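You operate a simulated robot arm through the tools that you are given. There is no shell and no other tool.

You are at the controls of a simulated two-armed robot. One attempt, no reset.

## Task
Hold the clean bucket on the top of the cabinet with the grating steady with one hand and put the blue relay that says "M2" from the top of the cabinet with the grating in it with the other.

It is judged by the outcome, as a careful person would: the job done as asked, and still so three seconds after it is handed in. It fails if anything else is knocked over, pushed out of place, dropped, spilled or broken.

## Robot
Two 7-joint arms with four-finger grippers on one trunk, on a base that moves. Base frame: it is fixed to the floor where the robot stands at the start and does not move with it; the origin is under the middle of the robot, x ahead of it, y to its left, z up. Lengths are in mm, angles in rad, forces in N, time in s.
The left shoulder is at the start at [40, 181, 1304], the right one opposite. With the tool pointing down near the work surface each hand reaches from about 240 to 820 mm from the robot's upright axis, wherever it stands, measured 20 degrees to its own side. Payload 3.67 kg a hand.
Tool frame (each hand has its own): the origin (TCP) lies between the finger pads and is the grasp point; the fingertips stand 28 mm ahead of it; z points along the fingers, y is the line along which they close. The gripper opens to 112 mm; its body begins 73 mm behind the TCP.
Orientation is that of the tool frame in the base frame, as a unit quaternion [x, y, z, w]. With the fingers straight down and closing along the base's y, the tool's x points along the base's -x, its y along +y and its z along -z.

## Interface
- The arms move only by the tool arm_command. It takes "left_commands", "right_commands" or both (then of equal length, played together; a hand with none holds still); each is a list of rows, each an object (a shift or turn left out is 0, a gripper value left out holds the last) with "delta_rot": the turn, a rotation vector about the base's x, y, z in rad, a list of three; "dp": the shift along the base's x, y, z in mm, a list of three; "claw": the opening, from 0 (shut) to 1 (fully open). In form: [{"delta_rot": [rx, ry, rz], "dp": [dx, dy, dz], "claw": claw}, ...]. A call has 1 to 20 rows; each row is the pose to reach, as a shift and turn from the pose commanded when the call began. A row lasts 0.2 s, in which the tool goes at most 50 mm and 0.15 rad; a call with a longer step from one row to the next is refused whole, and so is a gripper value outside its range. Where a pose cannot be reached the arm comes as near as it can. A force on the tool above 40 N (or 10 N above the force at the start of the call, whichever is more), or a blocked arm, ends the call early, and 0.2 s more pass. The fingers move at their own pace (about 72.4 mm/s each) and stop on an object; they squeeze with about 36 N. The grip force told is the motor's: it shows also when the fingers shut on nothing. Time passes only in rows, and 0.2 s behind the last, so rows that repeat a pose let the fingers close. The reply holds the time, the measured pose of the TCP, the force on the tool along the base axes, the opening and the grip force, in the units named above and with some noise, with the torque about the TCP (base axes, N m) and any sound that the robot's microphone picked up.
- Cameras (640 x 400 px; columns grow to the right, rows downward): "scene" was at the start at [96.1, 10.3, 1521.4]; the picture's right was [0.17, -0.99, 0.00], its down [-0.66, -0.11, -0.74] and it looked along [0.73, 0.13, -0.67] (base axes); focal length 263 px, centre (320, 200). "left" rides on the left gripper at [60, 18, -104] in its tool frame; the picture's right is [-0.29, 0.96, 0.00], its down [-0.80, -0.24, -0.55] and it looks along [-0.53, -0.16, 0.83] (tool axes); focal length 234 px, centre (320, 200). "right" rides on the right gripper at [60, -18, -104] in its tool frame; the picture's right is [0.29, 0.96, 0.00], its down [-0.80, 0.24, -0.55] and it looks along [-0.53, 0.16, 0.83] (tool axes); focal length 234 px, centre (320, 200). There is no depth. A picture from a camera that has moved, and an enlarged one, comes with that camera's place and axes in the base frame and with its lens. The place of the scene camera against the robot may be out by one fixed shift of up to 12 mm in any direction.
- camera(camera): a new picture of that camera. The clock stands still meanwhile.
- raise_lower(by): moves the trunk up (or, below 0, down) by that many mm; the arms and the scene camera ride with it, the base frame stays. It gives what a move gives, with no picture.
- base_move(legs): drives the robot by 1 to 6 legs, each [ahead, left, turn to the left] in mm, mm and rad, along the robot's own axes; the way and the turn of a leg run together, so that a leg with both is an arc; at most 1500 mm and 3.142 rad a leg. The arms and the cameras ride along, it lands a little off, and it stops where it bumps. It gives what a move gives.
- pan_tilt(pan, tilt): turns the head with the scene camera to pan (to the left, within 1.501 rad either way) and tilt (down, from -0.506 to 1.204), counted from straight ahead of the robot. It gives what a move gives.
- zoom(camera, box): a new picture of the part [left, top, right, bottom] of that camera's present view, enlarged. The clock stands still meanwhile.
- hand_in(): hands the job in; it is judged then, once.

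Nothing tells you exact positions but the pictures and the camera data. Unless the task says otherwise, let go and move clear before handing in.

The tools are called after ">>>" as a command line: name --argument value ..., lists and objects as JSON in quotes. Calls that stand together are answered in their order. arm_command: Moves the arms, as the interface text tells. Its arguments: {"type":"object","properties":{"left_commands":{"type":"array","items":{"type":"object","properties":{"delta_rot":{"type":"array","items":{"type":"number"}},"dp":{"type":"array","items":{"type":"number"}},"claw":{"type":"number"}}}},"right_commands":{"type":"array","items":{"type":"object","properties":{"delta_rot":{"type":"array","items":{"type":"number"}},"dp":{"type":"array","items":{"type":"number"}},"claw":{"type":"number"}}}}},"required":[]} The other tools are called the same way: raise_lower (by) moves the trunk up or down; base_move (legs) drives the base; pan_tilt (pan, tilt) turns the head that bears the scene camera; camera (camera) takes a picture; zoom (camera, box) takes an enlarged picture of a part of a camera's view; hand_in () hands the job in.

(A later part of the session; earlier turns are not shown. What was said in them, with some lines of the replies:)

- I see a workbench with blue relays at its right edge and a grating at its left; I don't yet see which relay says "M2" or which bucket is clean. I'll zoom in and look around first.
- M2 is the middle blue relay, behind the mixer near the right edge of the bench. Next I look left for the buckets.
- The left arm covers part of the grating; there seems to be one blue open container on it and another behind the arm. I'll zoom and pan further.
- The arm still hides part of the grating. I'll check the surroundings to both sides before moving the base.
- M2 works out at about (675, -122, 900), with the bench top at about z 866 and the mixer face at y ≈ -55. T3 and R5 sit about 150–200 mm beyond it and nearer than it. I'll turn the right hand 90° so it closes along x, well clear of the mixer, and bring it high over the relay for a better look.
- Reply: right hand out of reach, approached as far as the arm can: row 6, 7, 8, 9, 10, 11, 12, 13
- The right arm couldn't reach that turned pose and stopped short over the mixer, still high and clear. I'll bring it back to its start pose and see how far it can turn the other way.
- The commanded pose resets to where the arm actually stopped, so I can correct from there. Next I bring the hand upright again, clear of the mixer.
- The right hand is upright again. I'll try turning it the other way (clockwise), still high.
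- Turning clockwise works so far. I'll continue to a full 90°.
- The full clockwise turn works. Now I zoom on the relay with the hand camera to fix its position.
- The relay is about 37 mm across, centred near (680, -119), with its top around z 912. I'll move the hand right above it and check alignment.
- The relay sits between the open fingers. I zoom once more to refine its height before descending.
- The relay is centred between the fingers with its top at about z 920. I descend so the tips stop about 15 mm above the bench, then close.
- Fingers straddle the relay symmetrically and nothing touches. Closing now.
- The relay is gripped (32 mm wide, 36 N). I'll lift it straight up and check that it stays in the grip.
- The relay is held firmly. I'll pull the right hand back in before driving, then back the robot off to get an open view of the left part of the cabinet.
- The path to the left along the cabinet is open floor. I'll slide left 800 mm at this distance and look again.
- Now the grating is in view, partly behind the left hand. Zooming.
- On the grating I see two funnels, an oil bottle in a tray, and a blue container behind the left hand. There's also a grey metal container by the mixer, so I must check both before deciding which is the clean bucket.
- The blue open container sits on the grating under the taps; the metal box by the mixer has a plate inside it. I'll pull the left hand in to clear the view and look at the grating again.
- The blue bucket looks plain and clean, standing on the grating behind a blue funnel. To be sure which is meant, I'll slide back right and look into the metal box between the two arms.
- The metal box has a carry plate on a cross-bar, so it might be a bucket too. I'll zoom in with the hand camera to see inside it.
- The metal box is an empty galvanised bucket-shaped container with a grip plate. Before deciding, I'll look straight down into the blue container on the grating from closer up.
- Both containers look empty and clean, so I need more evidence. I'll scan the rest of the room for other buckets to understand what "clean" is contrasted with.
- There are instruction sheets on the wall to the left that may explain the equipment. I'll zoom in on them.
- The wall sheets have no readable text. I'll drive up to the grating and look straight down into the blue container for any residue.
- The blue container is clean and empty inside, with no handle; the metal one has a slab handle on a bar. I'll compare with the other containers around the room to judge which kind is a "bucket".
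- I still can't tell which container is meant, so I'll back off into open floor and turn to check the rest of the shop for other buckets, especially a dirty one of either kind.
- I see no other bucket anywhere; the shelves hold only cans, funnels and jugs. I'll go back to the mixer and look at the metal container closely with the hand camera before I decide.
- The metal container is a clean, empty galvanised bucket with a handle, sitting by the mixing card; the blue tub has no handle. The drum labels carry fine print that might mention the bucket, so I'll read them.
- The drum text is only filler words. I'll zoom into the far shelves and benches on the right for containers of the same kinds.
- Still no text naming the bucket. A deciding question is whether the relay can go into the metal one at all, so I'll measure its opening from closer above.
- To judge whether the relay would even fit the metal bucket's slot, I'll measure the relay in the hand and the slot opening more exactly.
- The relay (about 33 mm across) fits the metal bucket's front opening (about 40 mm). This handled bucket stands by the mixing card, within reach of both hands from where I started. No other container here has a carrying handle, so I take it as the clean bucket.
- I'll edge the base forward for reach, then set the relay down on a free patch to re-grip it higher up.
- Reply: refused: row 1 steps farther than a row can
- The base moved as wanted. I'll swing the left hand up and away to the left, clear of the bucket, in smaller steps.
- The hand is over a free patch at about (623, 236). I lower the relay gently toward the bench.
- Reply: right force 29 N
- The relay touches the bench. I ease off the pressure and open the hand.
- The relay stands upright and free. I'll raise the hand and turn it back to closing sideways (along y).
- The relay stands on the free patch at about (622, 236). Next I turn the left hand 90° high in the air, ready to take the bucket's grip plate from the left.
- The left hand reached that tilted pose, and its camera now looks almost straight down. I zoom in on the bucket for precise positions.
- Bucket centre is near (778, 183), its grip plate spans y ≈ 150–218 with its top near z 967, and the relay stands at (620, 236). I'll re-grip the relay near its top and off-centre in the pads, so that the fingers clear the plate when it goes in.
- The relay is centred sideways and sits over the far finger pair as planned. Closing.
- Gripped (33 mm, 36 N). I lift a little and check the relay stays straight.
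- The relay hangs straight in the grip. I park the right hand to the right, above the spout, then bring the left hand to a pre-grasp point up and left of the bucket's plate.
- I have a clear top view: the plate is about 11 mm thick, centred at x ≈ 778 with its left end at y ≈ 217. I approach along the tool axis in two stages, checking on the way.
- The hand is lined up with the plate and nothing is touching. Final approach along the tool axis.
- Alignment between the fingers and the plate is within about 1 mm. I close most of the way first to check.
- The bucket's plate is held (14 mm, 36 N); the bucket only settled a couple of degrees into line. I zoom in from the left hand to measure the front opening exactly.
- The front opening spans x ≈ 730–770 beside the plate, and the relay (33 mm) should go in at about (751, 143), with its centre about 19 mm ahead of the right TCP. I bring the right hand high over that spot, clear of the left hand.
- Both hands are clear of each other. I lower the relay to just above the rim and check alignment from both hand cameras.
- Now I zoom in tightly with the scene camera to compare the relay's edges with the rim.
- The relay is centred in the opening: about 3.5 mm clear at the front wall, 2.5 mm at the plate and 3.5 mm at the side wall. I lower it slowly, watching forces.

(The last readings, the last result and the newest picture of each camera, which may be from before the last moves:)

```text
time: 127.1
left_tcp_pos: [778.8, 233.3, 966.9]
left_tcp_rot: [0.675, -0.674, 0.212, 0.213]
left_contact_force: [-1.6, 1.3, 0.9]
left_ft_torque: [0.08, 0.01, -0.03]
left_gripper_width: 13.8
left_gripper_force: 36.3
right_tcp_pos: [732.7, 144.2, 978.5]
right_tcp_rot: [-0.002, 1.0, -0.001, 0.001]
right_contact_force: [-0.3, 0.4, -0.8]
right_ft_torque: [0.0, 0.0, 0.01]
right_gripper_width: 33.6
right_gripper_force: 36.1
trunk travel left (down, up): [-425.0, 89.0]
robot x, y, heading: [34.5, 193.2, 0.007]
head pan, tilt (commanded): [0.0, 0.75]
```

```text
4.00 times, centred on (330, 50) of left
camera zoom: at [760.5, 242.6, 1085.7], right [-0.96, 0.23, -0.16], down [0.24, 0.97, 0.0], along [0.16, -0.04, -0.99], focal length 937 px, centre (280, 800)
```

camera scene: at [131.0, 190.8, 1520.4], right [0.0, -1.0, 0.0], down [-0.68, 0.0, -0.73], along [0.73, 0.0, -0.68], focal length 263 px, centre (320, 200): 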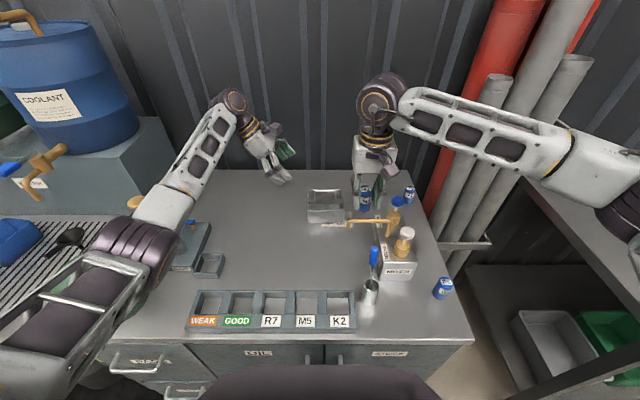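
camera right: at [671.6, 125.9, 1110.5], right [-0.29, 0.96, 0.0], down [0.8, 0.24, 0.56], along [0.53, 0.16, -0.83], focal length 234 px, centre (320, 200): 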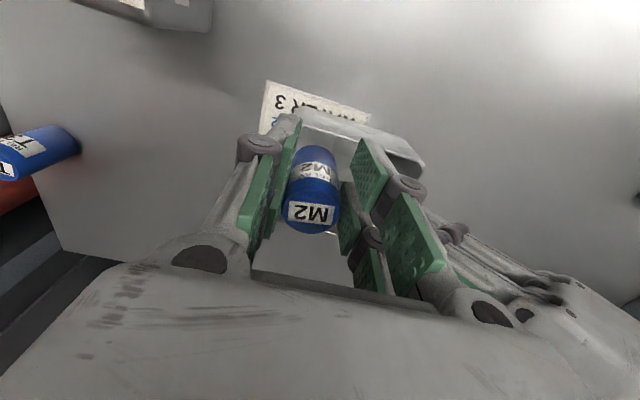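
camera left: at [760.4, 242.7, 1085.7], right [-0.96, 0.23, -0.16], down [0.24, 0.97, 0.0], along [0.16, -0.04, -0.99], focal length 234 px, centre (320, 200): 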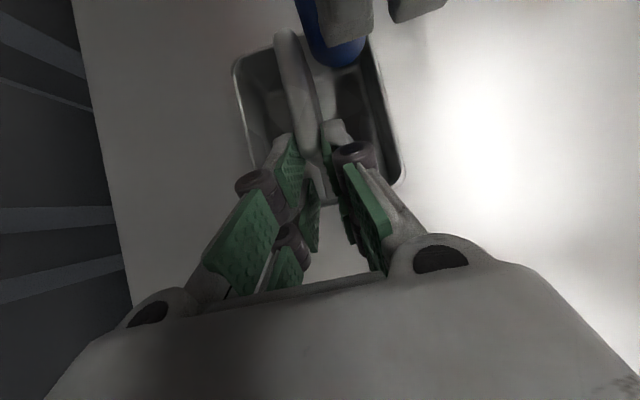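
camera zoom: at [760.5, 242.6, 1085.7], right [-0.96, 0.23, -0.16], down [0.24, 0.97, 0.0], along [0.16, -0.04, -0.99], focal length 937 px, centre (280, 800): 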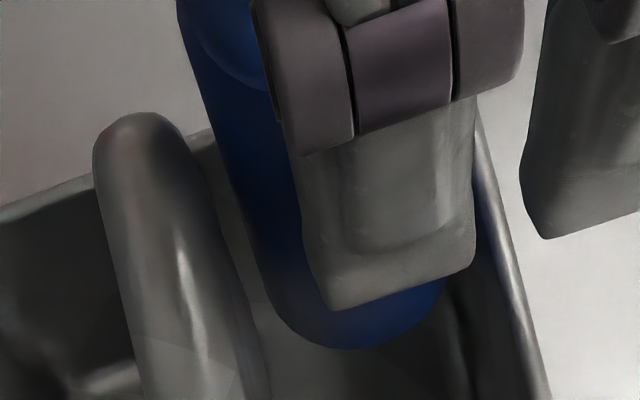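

No contact; the relay's foot is now inside the rim. Continuing down until the fingertips are just above the rim.

>>> arm_command --right_commands '[{"dp": [0, 0, -5]}, {"dp": [0, 0, -10]}, {"dp": [0, 0, -15]}, {"dp": [0, 0, -15]}]'

>>> zoom --camera "scene" --box '[300, 180, 380, 230]'

>>> camera --camera "left"

>>> zoom --camera "right" --box '[240, 90, 440, 240]'

```text
time: 128.1
left_tcp_pos: [777.2, 232.3, 966.4]
left_tcp_rot: [0.675, -0.674, 0.211, 0.213]
left_contact_force: [-0.3, -0.2, 0.0]
left_ft_torque: [0.11, 0.04, 0.0]
left_gripper_width: 13.8
left_gripper_force: 36.1
right_tcp_pos: [733.0, 144.3, 962.7]
right_tcp_rot: [-0.002, 1.0, -0.001, 0.001]
right_contact_force: [-0.2, -0.1, -0.6]
right_ft_torque: [0.01, 0.04, 0.0]
right_gripper_width: 33.8
right_gripper_force: 36.2
trunk travel left (down, up): [-425.0, 89.0]
robot x, y, heading: [35.0, 192.3, -0.0]
head pan, tilt (commanded): [0.0, 0.75]
```

```text
8.00 times, centred on (340, 205) of scene
camera zoom: at [131.1, 190.6, 1520.3], right [0.0, -1.0, 0.0], down [-0.68, 0.0, -0.73], along [0.73, 0.0, -0.68], focal length 2106 px, centre (160, 160)
```

zoom: 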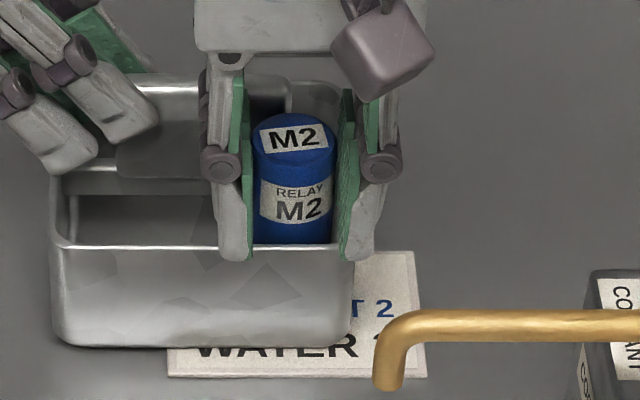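

```text
taken
camera left: at [760.5, 242.6, 1085.7], right [-0.96, 0.23, -0.16], down [0.24, 0.97, 0.0], along [0.16, -0.04, -0.99], focal length 234 px, centre (320, 200)
```

left: 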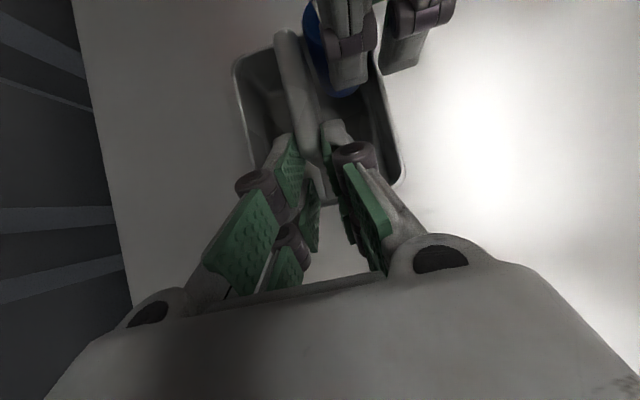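

```text
2.67 times, centred on (340, 165) of right
camera zoom: at [672.4, 125.2, 1067.5], right [-0.29, 0.96, 0.0], down [0.8, 0.24, 0.56], along [0.53, 0.16, -0.83], focal length 624 px, centre (267, 293)
```

zoom: 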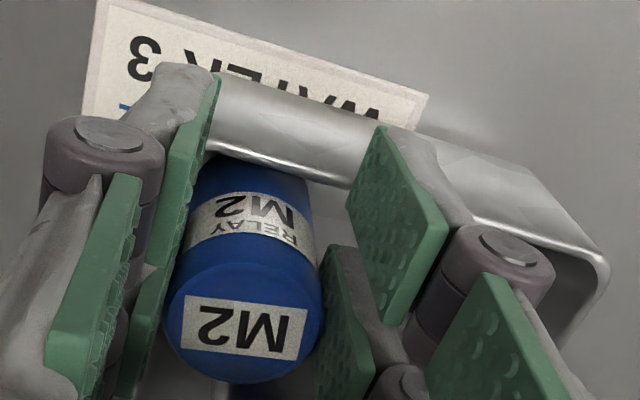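

The relay is well inside and nothing touches. I lower a few more millimetres, feeling for the rim.

>>> arm_command --right_commands '[{"dp": [0, 0, -2]}, {"dp": [0, 0, -4]}, {"dp": [0, 0, -4]}]'

>>> arm_command --right_commands '[{"dp": [0, 0, -1.5]}, {"dp": [0, 0, -3]}, {"dp": [0, 0, -3]}]'

```text
time: 128.9
left_tcp_pos: [777.9, 234.3, 967.2]
left_tcp_rot: [0.675, -0.674, 0.211, 0.213]
left_contact_force: [-0.9, -0.6, 0.2]
left_ft_torque: [0.06, 0.0, -0.01]
left_gripper_width: 13.3
left_gripper_force: 35.7
right_tcp_pos: [733.9, 143.8, 959.3]
right_tcp_rot: [-0.002, 1.0, -0.001, 0.001]
right_contact_force: [0.3, 0.1, -1.2]
right_ft_torque: [0.01, 0.03, 0.01]
right_gripper_width: 33.5
right_gripper_force: 36.1
trunk travel left (down, up): [-425.0, 89.0]
robot x, y, heading: [35.7, 192.9, 0.002]
head pan, tilt (commanded): [0.0, 0.75]
```

```text
time: 129.7
left_tcp_pos: [777.3, 232.7, 966.3]
left_tcp_rot: [0.675, -0.674, 0.212, 0.212]
left_contact_force: [-0.3, 0.6, 1.0]
left_ft_torque: [0.05, 0.0, 0.04]
left_gripper_width: 13.4
left_gripper_force: 35.8
right_tcp_pos: [733.6, 143.2, 956.5]
right_tcp_rot: [-0.002, 1.0, -0.001, 0.001]
right_contact_force: [-1.1, -0.4, -0.8]
right_ft_torque: [0.02, 0.01, -0.02]
right_gripper_width: 33.7
right_gripper_force: 35.5
trunk travel left (down, up): [-425.0, 89.0]
robot x, y, heading: [36.4, 194.5, 0.006]
head pan, tilt (commanded): [0.0, 0.75]
```

>>> zoom --camera "left" --box '[260, 0, 400, 100]'

>>> zoom --camera "scene" --box '[300, 180, 380, 230]'

>>> zoom --camera "right" --box '[270, 90, 430, 210]'

```text
4.00 times, centred on (330, 50) of left
camera zoom: at [760.5, 242.6, 1085.7], right [-0.96, 0.23, -0.16], down [0.24, 0.97, 0.0], along [0.16, -0.04, -0.99], focal length 937 px, centre (280, 800)
```

zoom: 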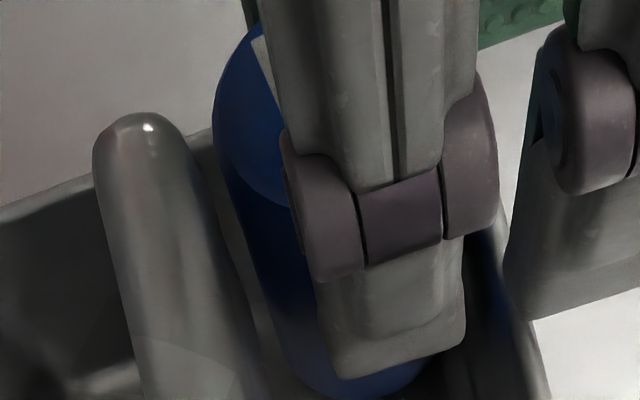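

```text
8.00 times, centred on (340, 205) of scene
camera zoom: at [131.2, 190.6, 1520.3], right [0.0, -1.0, 0.0], down [-0.68, 0.0, -0.73], along [0.73, 0.0, -0.68], focal length 2106 px, centre (160, 160)
```

zoom: 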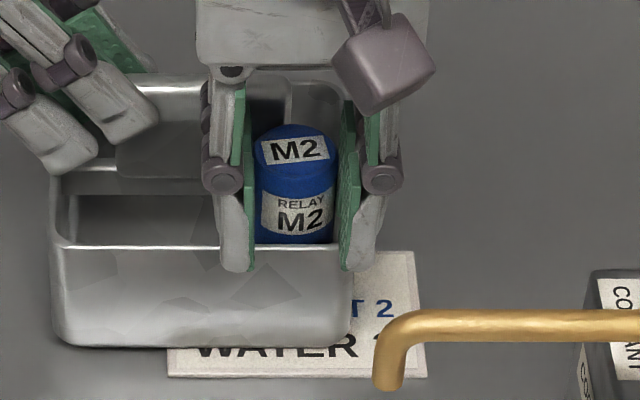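

```text
3.33 times, centred on (350, 150) of right
camera zoom: at [673.0, 124.4, 1060.9], right [-0.29, 0.96, 0.0], down [0.8, 0.24, 0.55], along [0.53, 0.16, -0.83], focal length 781 px, centre (220, 367)
```

zoom: 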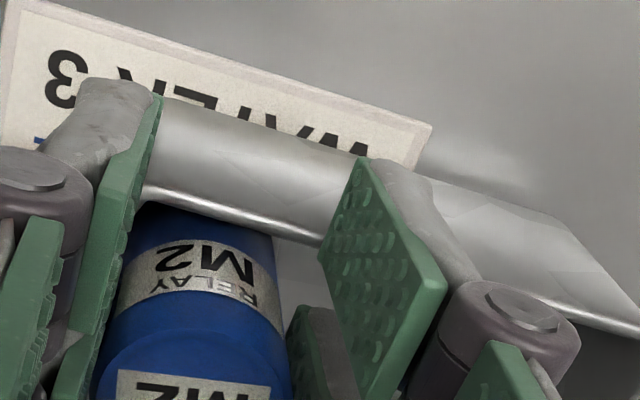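

The relay hangs inside the bucket below the rim, with clearance on all sides and the left hand still holding the plate. I open the right hand just a few millimetres to let it down.

>>> arm_command --right_commands '[{"dp": [0, 0, 0], "claw": 0.33}, {"dp": [0, 0, 0], "claw": 0.36}, {"dp": [0, 0, 0], "claw": 0.36}, {"dp": [0, 0, 0], "claw": 0.36}]'

>>> zoom --camera "scene" --box '[300, 180, 380, 230]'

>>> zoom --camera "right" --box '[240, 90, 440, 240]'

>>> zoom --camera "left" --box '[260, 0, 400, 100]'

```text
time: 130.7
left_tcp_pos: [779.0, 232.1, 966.5]
left_tcp_rot: [0.675, -0.674, 0.213, 0.213]
left_contact_force: [-0.2, 0.6, -0.8]
left_ft_torque: [0.07, 0.04, -0.03]
left_gripper_width: 13.8
left_gripper_force: 36.0
right_tcp_pos: [733.1, 143.0, 956.4]
right_tcp_rot: [-0.001, 1.0, -0.002, 0.001]
right_contact_force: [0.0, -0.1, 0.0]
right_ft_torque: [-0.01, 0.02, -0.01]
right_gripper_width: 40.5
right_gripper_force: 0.0
trunk travel left (down, up): [-425.0, 89.0]
robot x, y, heading: [33.9, 193.9, -0.001]
head pan, tilt (commanded): [0.0, 0.75]
```

```text
8.00 times, centred on (340, 205) of scene
camera zoom: at [131.1, 190.5, 1520.3], right [0.0, -1.0, 0.0], down [-0.68, 0.0, -0.73], along [0.73, 0.0, -0.68], focal length 2106 px, centre (160, 160)
```

zoom: 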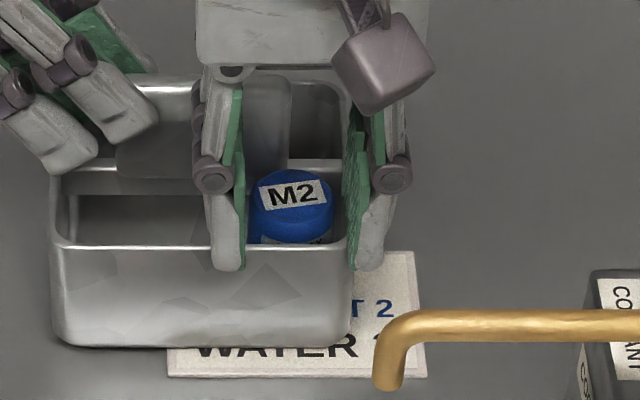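

```text
2.67 times, centred on (340, 165) of right
camera zoom: at [673.0, 124.5, 1061.0], right [-0.29, 0.96, 0.0], down [0.8, 0.24, 0.56], along [0.53, 0.16, -0.83], focal length 624 px, centre (267, 293)
```

zoom: 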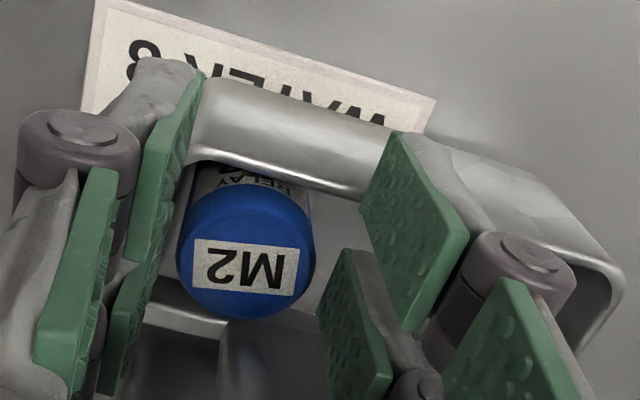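

```text
4.00 times, centred on (330, 50) of left
camera zoom: at [760.4, 242.5, 1085.7], right [-0.96, 0.23, -0.16], down [0.24, 0.97, 0.0], along [0.16, -0.04, -0.99], focal length 937 px, centre (280, 800)
```

zoom: 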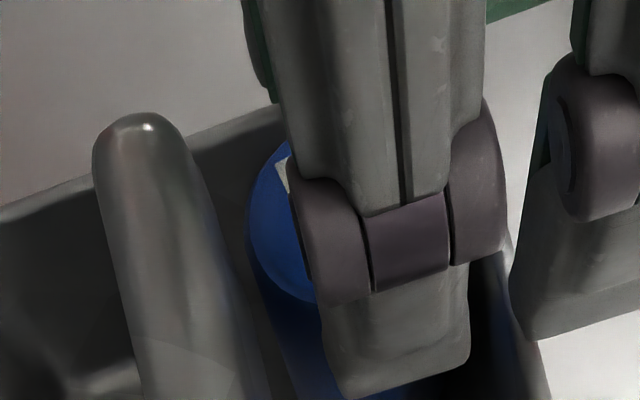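

The relay dropped in and stands upright inside the bucket, its top about at rim level. I raise the right hand straight up and clear.

>>> arm_command --right_commands '[{"dp": [0, 0, 5]}, {"dp": [0, 0, 20]}, {"dp": [0, 0, 45]}, {"dp": [0, 0, 80]}, {"dp": [0, 0, 115]}, {"dp": [0, 0, 150]}, {"dp": [-30, -15, 165]}, {"dp": [-70, -30, 175]}, {"dp": [-110, -50, 180]}, {"dp": [-150, -70, 180]}, {"dp": [-190, -90, 180]}, {"dp": [-190, -90, 180]}]'

>>> camera --camera "left"

>>> zoom --camera "scene" --box '[280, 170, 380, 240]'

>>> camera --camera "scene"

```text
time: 133.3
left_tcp_pos: [777.5, 233.2, 966.2]
left_tcp_rot: [0.675, -0.674, 0.212, 0.213]
left_contact_force: [-1.1, -1.5, 0.7]
left_ft_torque: [-0.03, 0.08, -0.08]
left_gripper_width: 14.0
left_gripper_force: 36.1
right_tcp_pos: [542.4, 53.3, 1136.0]
right_tcp_rot: [-0.002, 1.0, -0.001, 0.0]
right_contact_force: [0.1, -0.8, -0.5]
right_ft_torque: [-0.03, 0.05, 0.01]
right_gripper_width: 40.4
right_gripper_force: 0.0
trunk travel left (down, up): [-425.0, 89.0]
robot x, y, heading: [35.2, 194.8, 0.003]
head pan, tilt (commanded): [0.0, 0.75]
```

```text
taken
camera left: at [760.9, 243.0, 1085.7], right [-0.96, 0.23, -0.16], down [0.24, 0.97, 0.0], along [0.16, -0.04, -0.99], focal length 234 px, centre (320, 200)
```

left: 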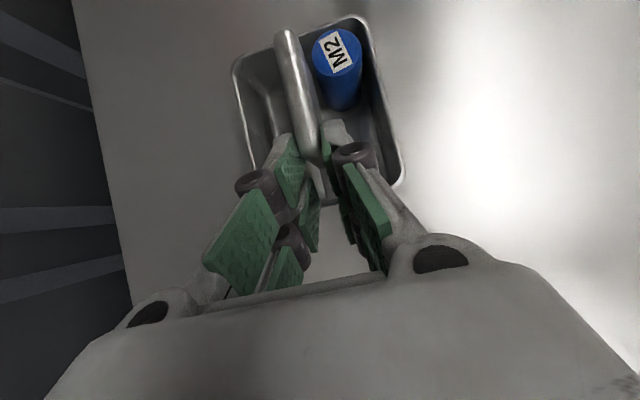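

```text
5.71 times, centred on (330, 205) of scene
camera zoom: at [131.7, 191.4, 1520.3], right [0.0, -1.0, 0.0], down [-0.68, 0.0, -0.73], along [0.73, 0.0, -0.68], focal length 1504 px, centre (263, 171)
```

zoom: 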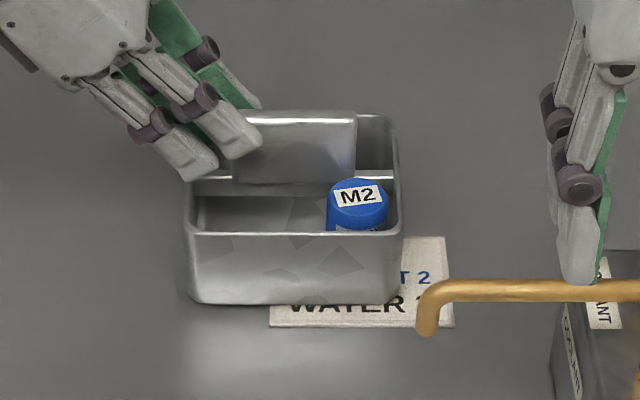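

```text
taken
camera scene: at [131.7, 191.4, 1520.3], right [0.0, -1.0, 0.0], down [-0.68, 0.0, -0.73], along [0.73, 0.0, -0.68], focal length 263 px, centre (320, 200)
```

scene: 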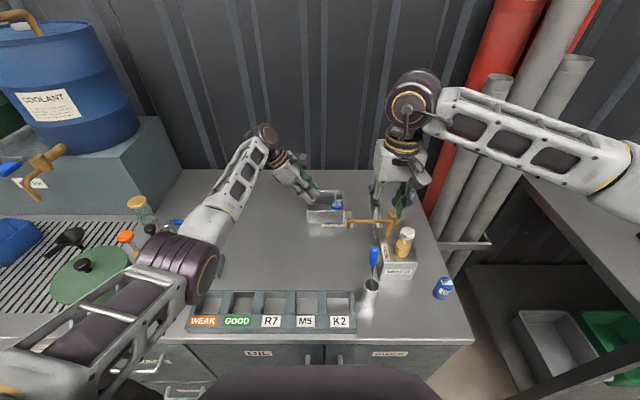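

The relay stands securely inside the bucket. Now I open the left hand gently and back it off along its approach line.

>>> arm_command --left_commands '[{"dp": [0, 0, 0], "claw": 0.2}, {"dp": [0, 0, 0], "claw": 0.35}, {"dp": [0, 0, 0], "claw": 0.45}, {"dp": [0, 0, 0], "claw": 0.45}, {"dp": [0, 3, 4], "claw": 0.45}, {"dp": [0, 10, 14], "claw": 0.45}, {"dp": [0, 25, 36], "claw": 0.45}, {"dp": [0, 45, 64], "claw": 0.45}, {"dp": [0, 68, 97], "claw": 0.45}, {"dp": [0, 90, 128], "claw": 0.45}, {"dp": [0, 90, 128], "claw": 0.45}]'

>>> camera --camera "left"

>>> zoom --camera "scene" --box '[260, 150, 400, 250]'

```text
time: 135.7
left_tcp_pos: [775.5, 322.7, 1094.9]
left_tcp_rot: [0.676, -0.673, 0.212, 0.212]
left_contact_force: [0.1, -0.3, -0.8]
left_ft_torque: [0.03, 0.04, 0.0]
left_gripper_width: 50.3
left_gripper_force: 0.1
right_tcp_pos: [543.0, 52.7, 1136.2]
right_tcp_rot: [-0.002, 1.0, -0.002, 0.001]
right_contact_force: [-0.3, -0.3, 0.0]
right_ft_torque: [0.04, -0.01, -0.02]
right_gripper_width: 40.0
right_gripper_force: 0.1
trunk travel left (down, up): [-425.0, 89.0]
robot x, y, heading: [36.7, 192.5, 0.006]
head pan, tilt (commanded): [0.0, 0.75]
```

```text
taken
camera left: at [758.3, 332.9, 1214.2], right [-0.96, 0.23, -0.16], down [0.24, 0.97, 0.0], along [0.16, -0.04, -0.99], focal length 234 px, centre (320, 200)
```

left: 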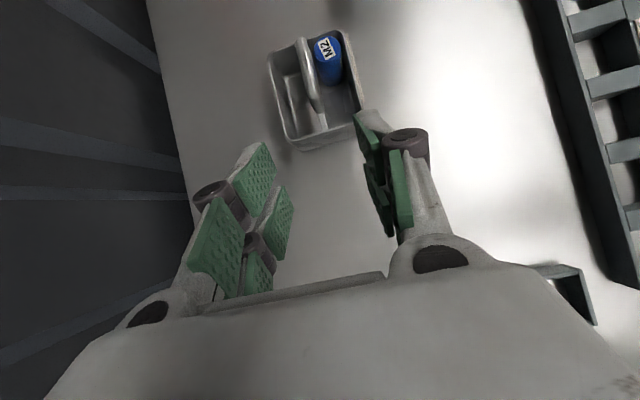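

```text
4.00 times, centred on (330, 200) of scene
camera zoom: at [131.4, 190.1, 1520.3], right [0.0, -1.0, 0.0], down [-0.68, 0.0, -0.73], along [0.73, 0.0, -0.68], focal length 1053 px, centre (280, 200)
```

zoom: 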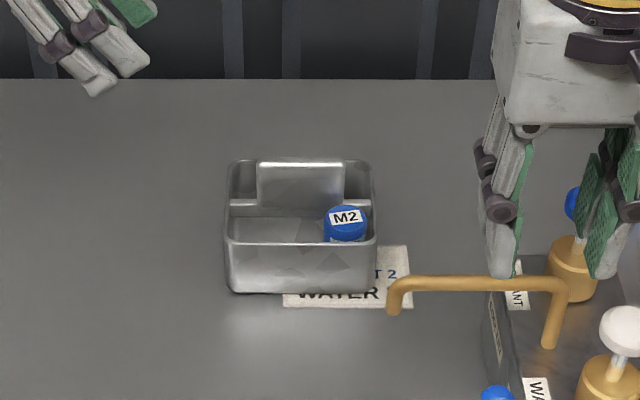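

The bucket stands free with M2 inside it. I move both hands well clear and take a last look at the whole bench.

>>> arm_command --left_commands '[{"dp": [-30, 15, 25]}, {"dp": [-70, 30, 45]}, {"dp": [-110, 45, 60]}, {"dp": [-150, 60, 70]}, {"dp": [-190, 65, 80]}, {"dp": [-190, 65, 80]}]' --right_commands '[{"dp": [-10, -20, 20]}, {"dp": [-25, -45, 40]}, {"dp": [-40, -70, 60]}, {"dp": [-60, -95, 70]}, {"dp": [-80, -120, 80]}, {"dp": [-80, -120, 80]}]'

>>> camera --camera "scene"

>>> zoom --camera "scene" --box '[270, 160, 470, 310]'

```text
time: 137.1
left_tcp_pos: [587.2, 387.2, 1174.5]
left_tcp_rot: [0.675, -0.673, 0.212, 0.214]
left_contact_force: [0.3, -0.2, -0.2]
left_ft_torque: [-0.03, -0.01, 0.01]
left_gripper_width: 50.5
left_gripper_force: 0.0
right_tcp_pos: [463.7, -67.2, 1215.7]
right_tcp_rot: [-0.002, 1.0, -0.001, 0.0]
right_contact_force: [0.8, 0.0, 0.3]
right_ft_torque: [0.0, 0.02, 0.0]
right_gripper_width: 40.2
right_gripper_force: 0.1
trunk travel left (down, up): [-425.0, 89.0]
robot x, y, heading: [33.5, 197.2, 0.007]
head pan, tilt (commanded): [0.0, 0.75]
```

```text
taken
camera scene: at [132.9, 190.7, 1520.2], right [0.0, -1.0, 0.0], down [-0.68, 0.0, -0.73], along [0.73, 0.0, -0.68], focal length 263 px, centre (320, 200)
```

scene: 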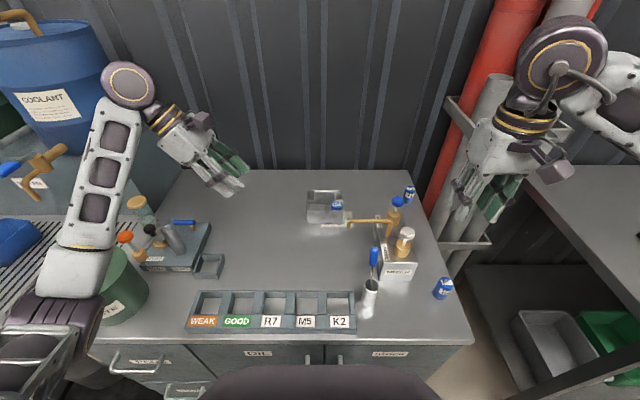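

```text
2.67 times, centred on (370, 235) of scene
camera zoom: at [132.9, 190.7, 1520.2], right [0.0, -1.0, 0.0], down [-0.68, 0.0, -0.73], along [0.73, 0.0, -0.68], focal length 702 px, centre (187, 107)
```

zoom: 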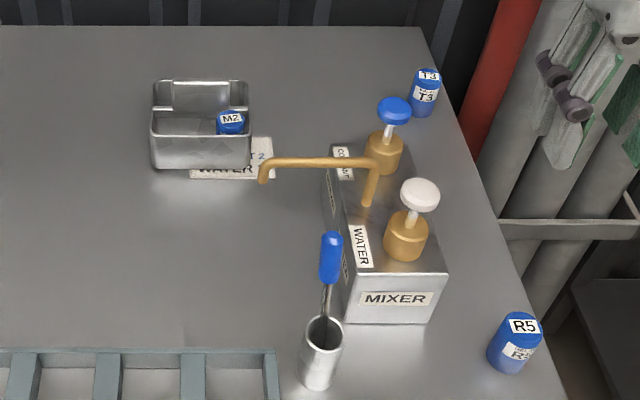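

M2 stands in the bucket and the bucket is in its place. T3, R5, the mixer, the cup and the rack are as they were, and both hands are clear, so I'm handing in.

>>> hand_in

```text
The job is handed in.
```

I handed the job in with M2 standing upright in the metal bucket by the mixer, but I'm not certain that is the bucket you meant. The left hand held the bucket by its grip plate while the right hand lowered the relay in.

**Which bucket:** Nothing on the cabinet is labelled "clean bucket", and two containers fit: the metal one with the handle and a blue tub on the grating. Both looked clean and empty. I chose the metal one because it has a carrying handle, stands next to the mixer's ratio card, and was within reach of both hands from where I started. If you meant the blue tub, the relay is in the wrong place.

**Extra steps:** I set the relay down once on a clear patch of the cabinet top to grip it higher, because the opening was only about 6 mm wider than the relay. I let go of it with its foot below the rim, and it dropped the last 3 cm or so to the bottom. The bucket turned a few degrees when the left hand gripped it.

In my last look before handing in, the bucket was still standing with M2 in it and nothing else I could see had moved. Both hands had let go and were clear.
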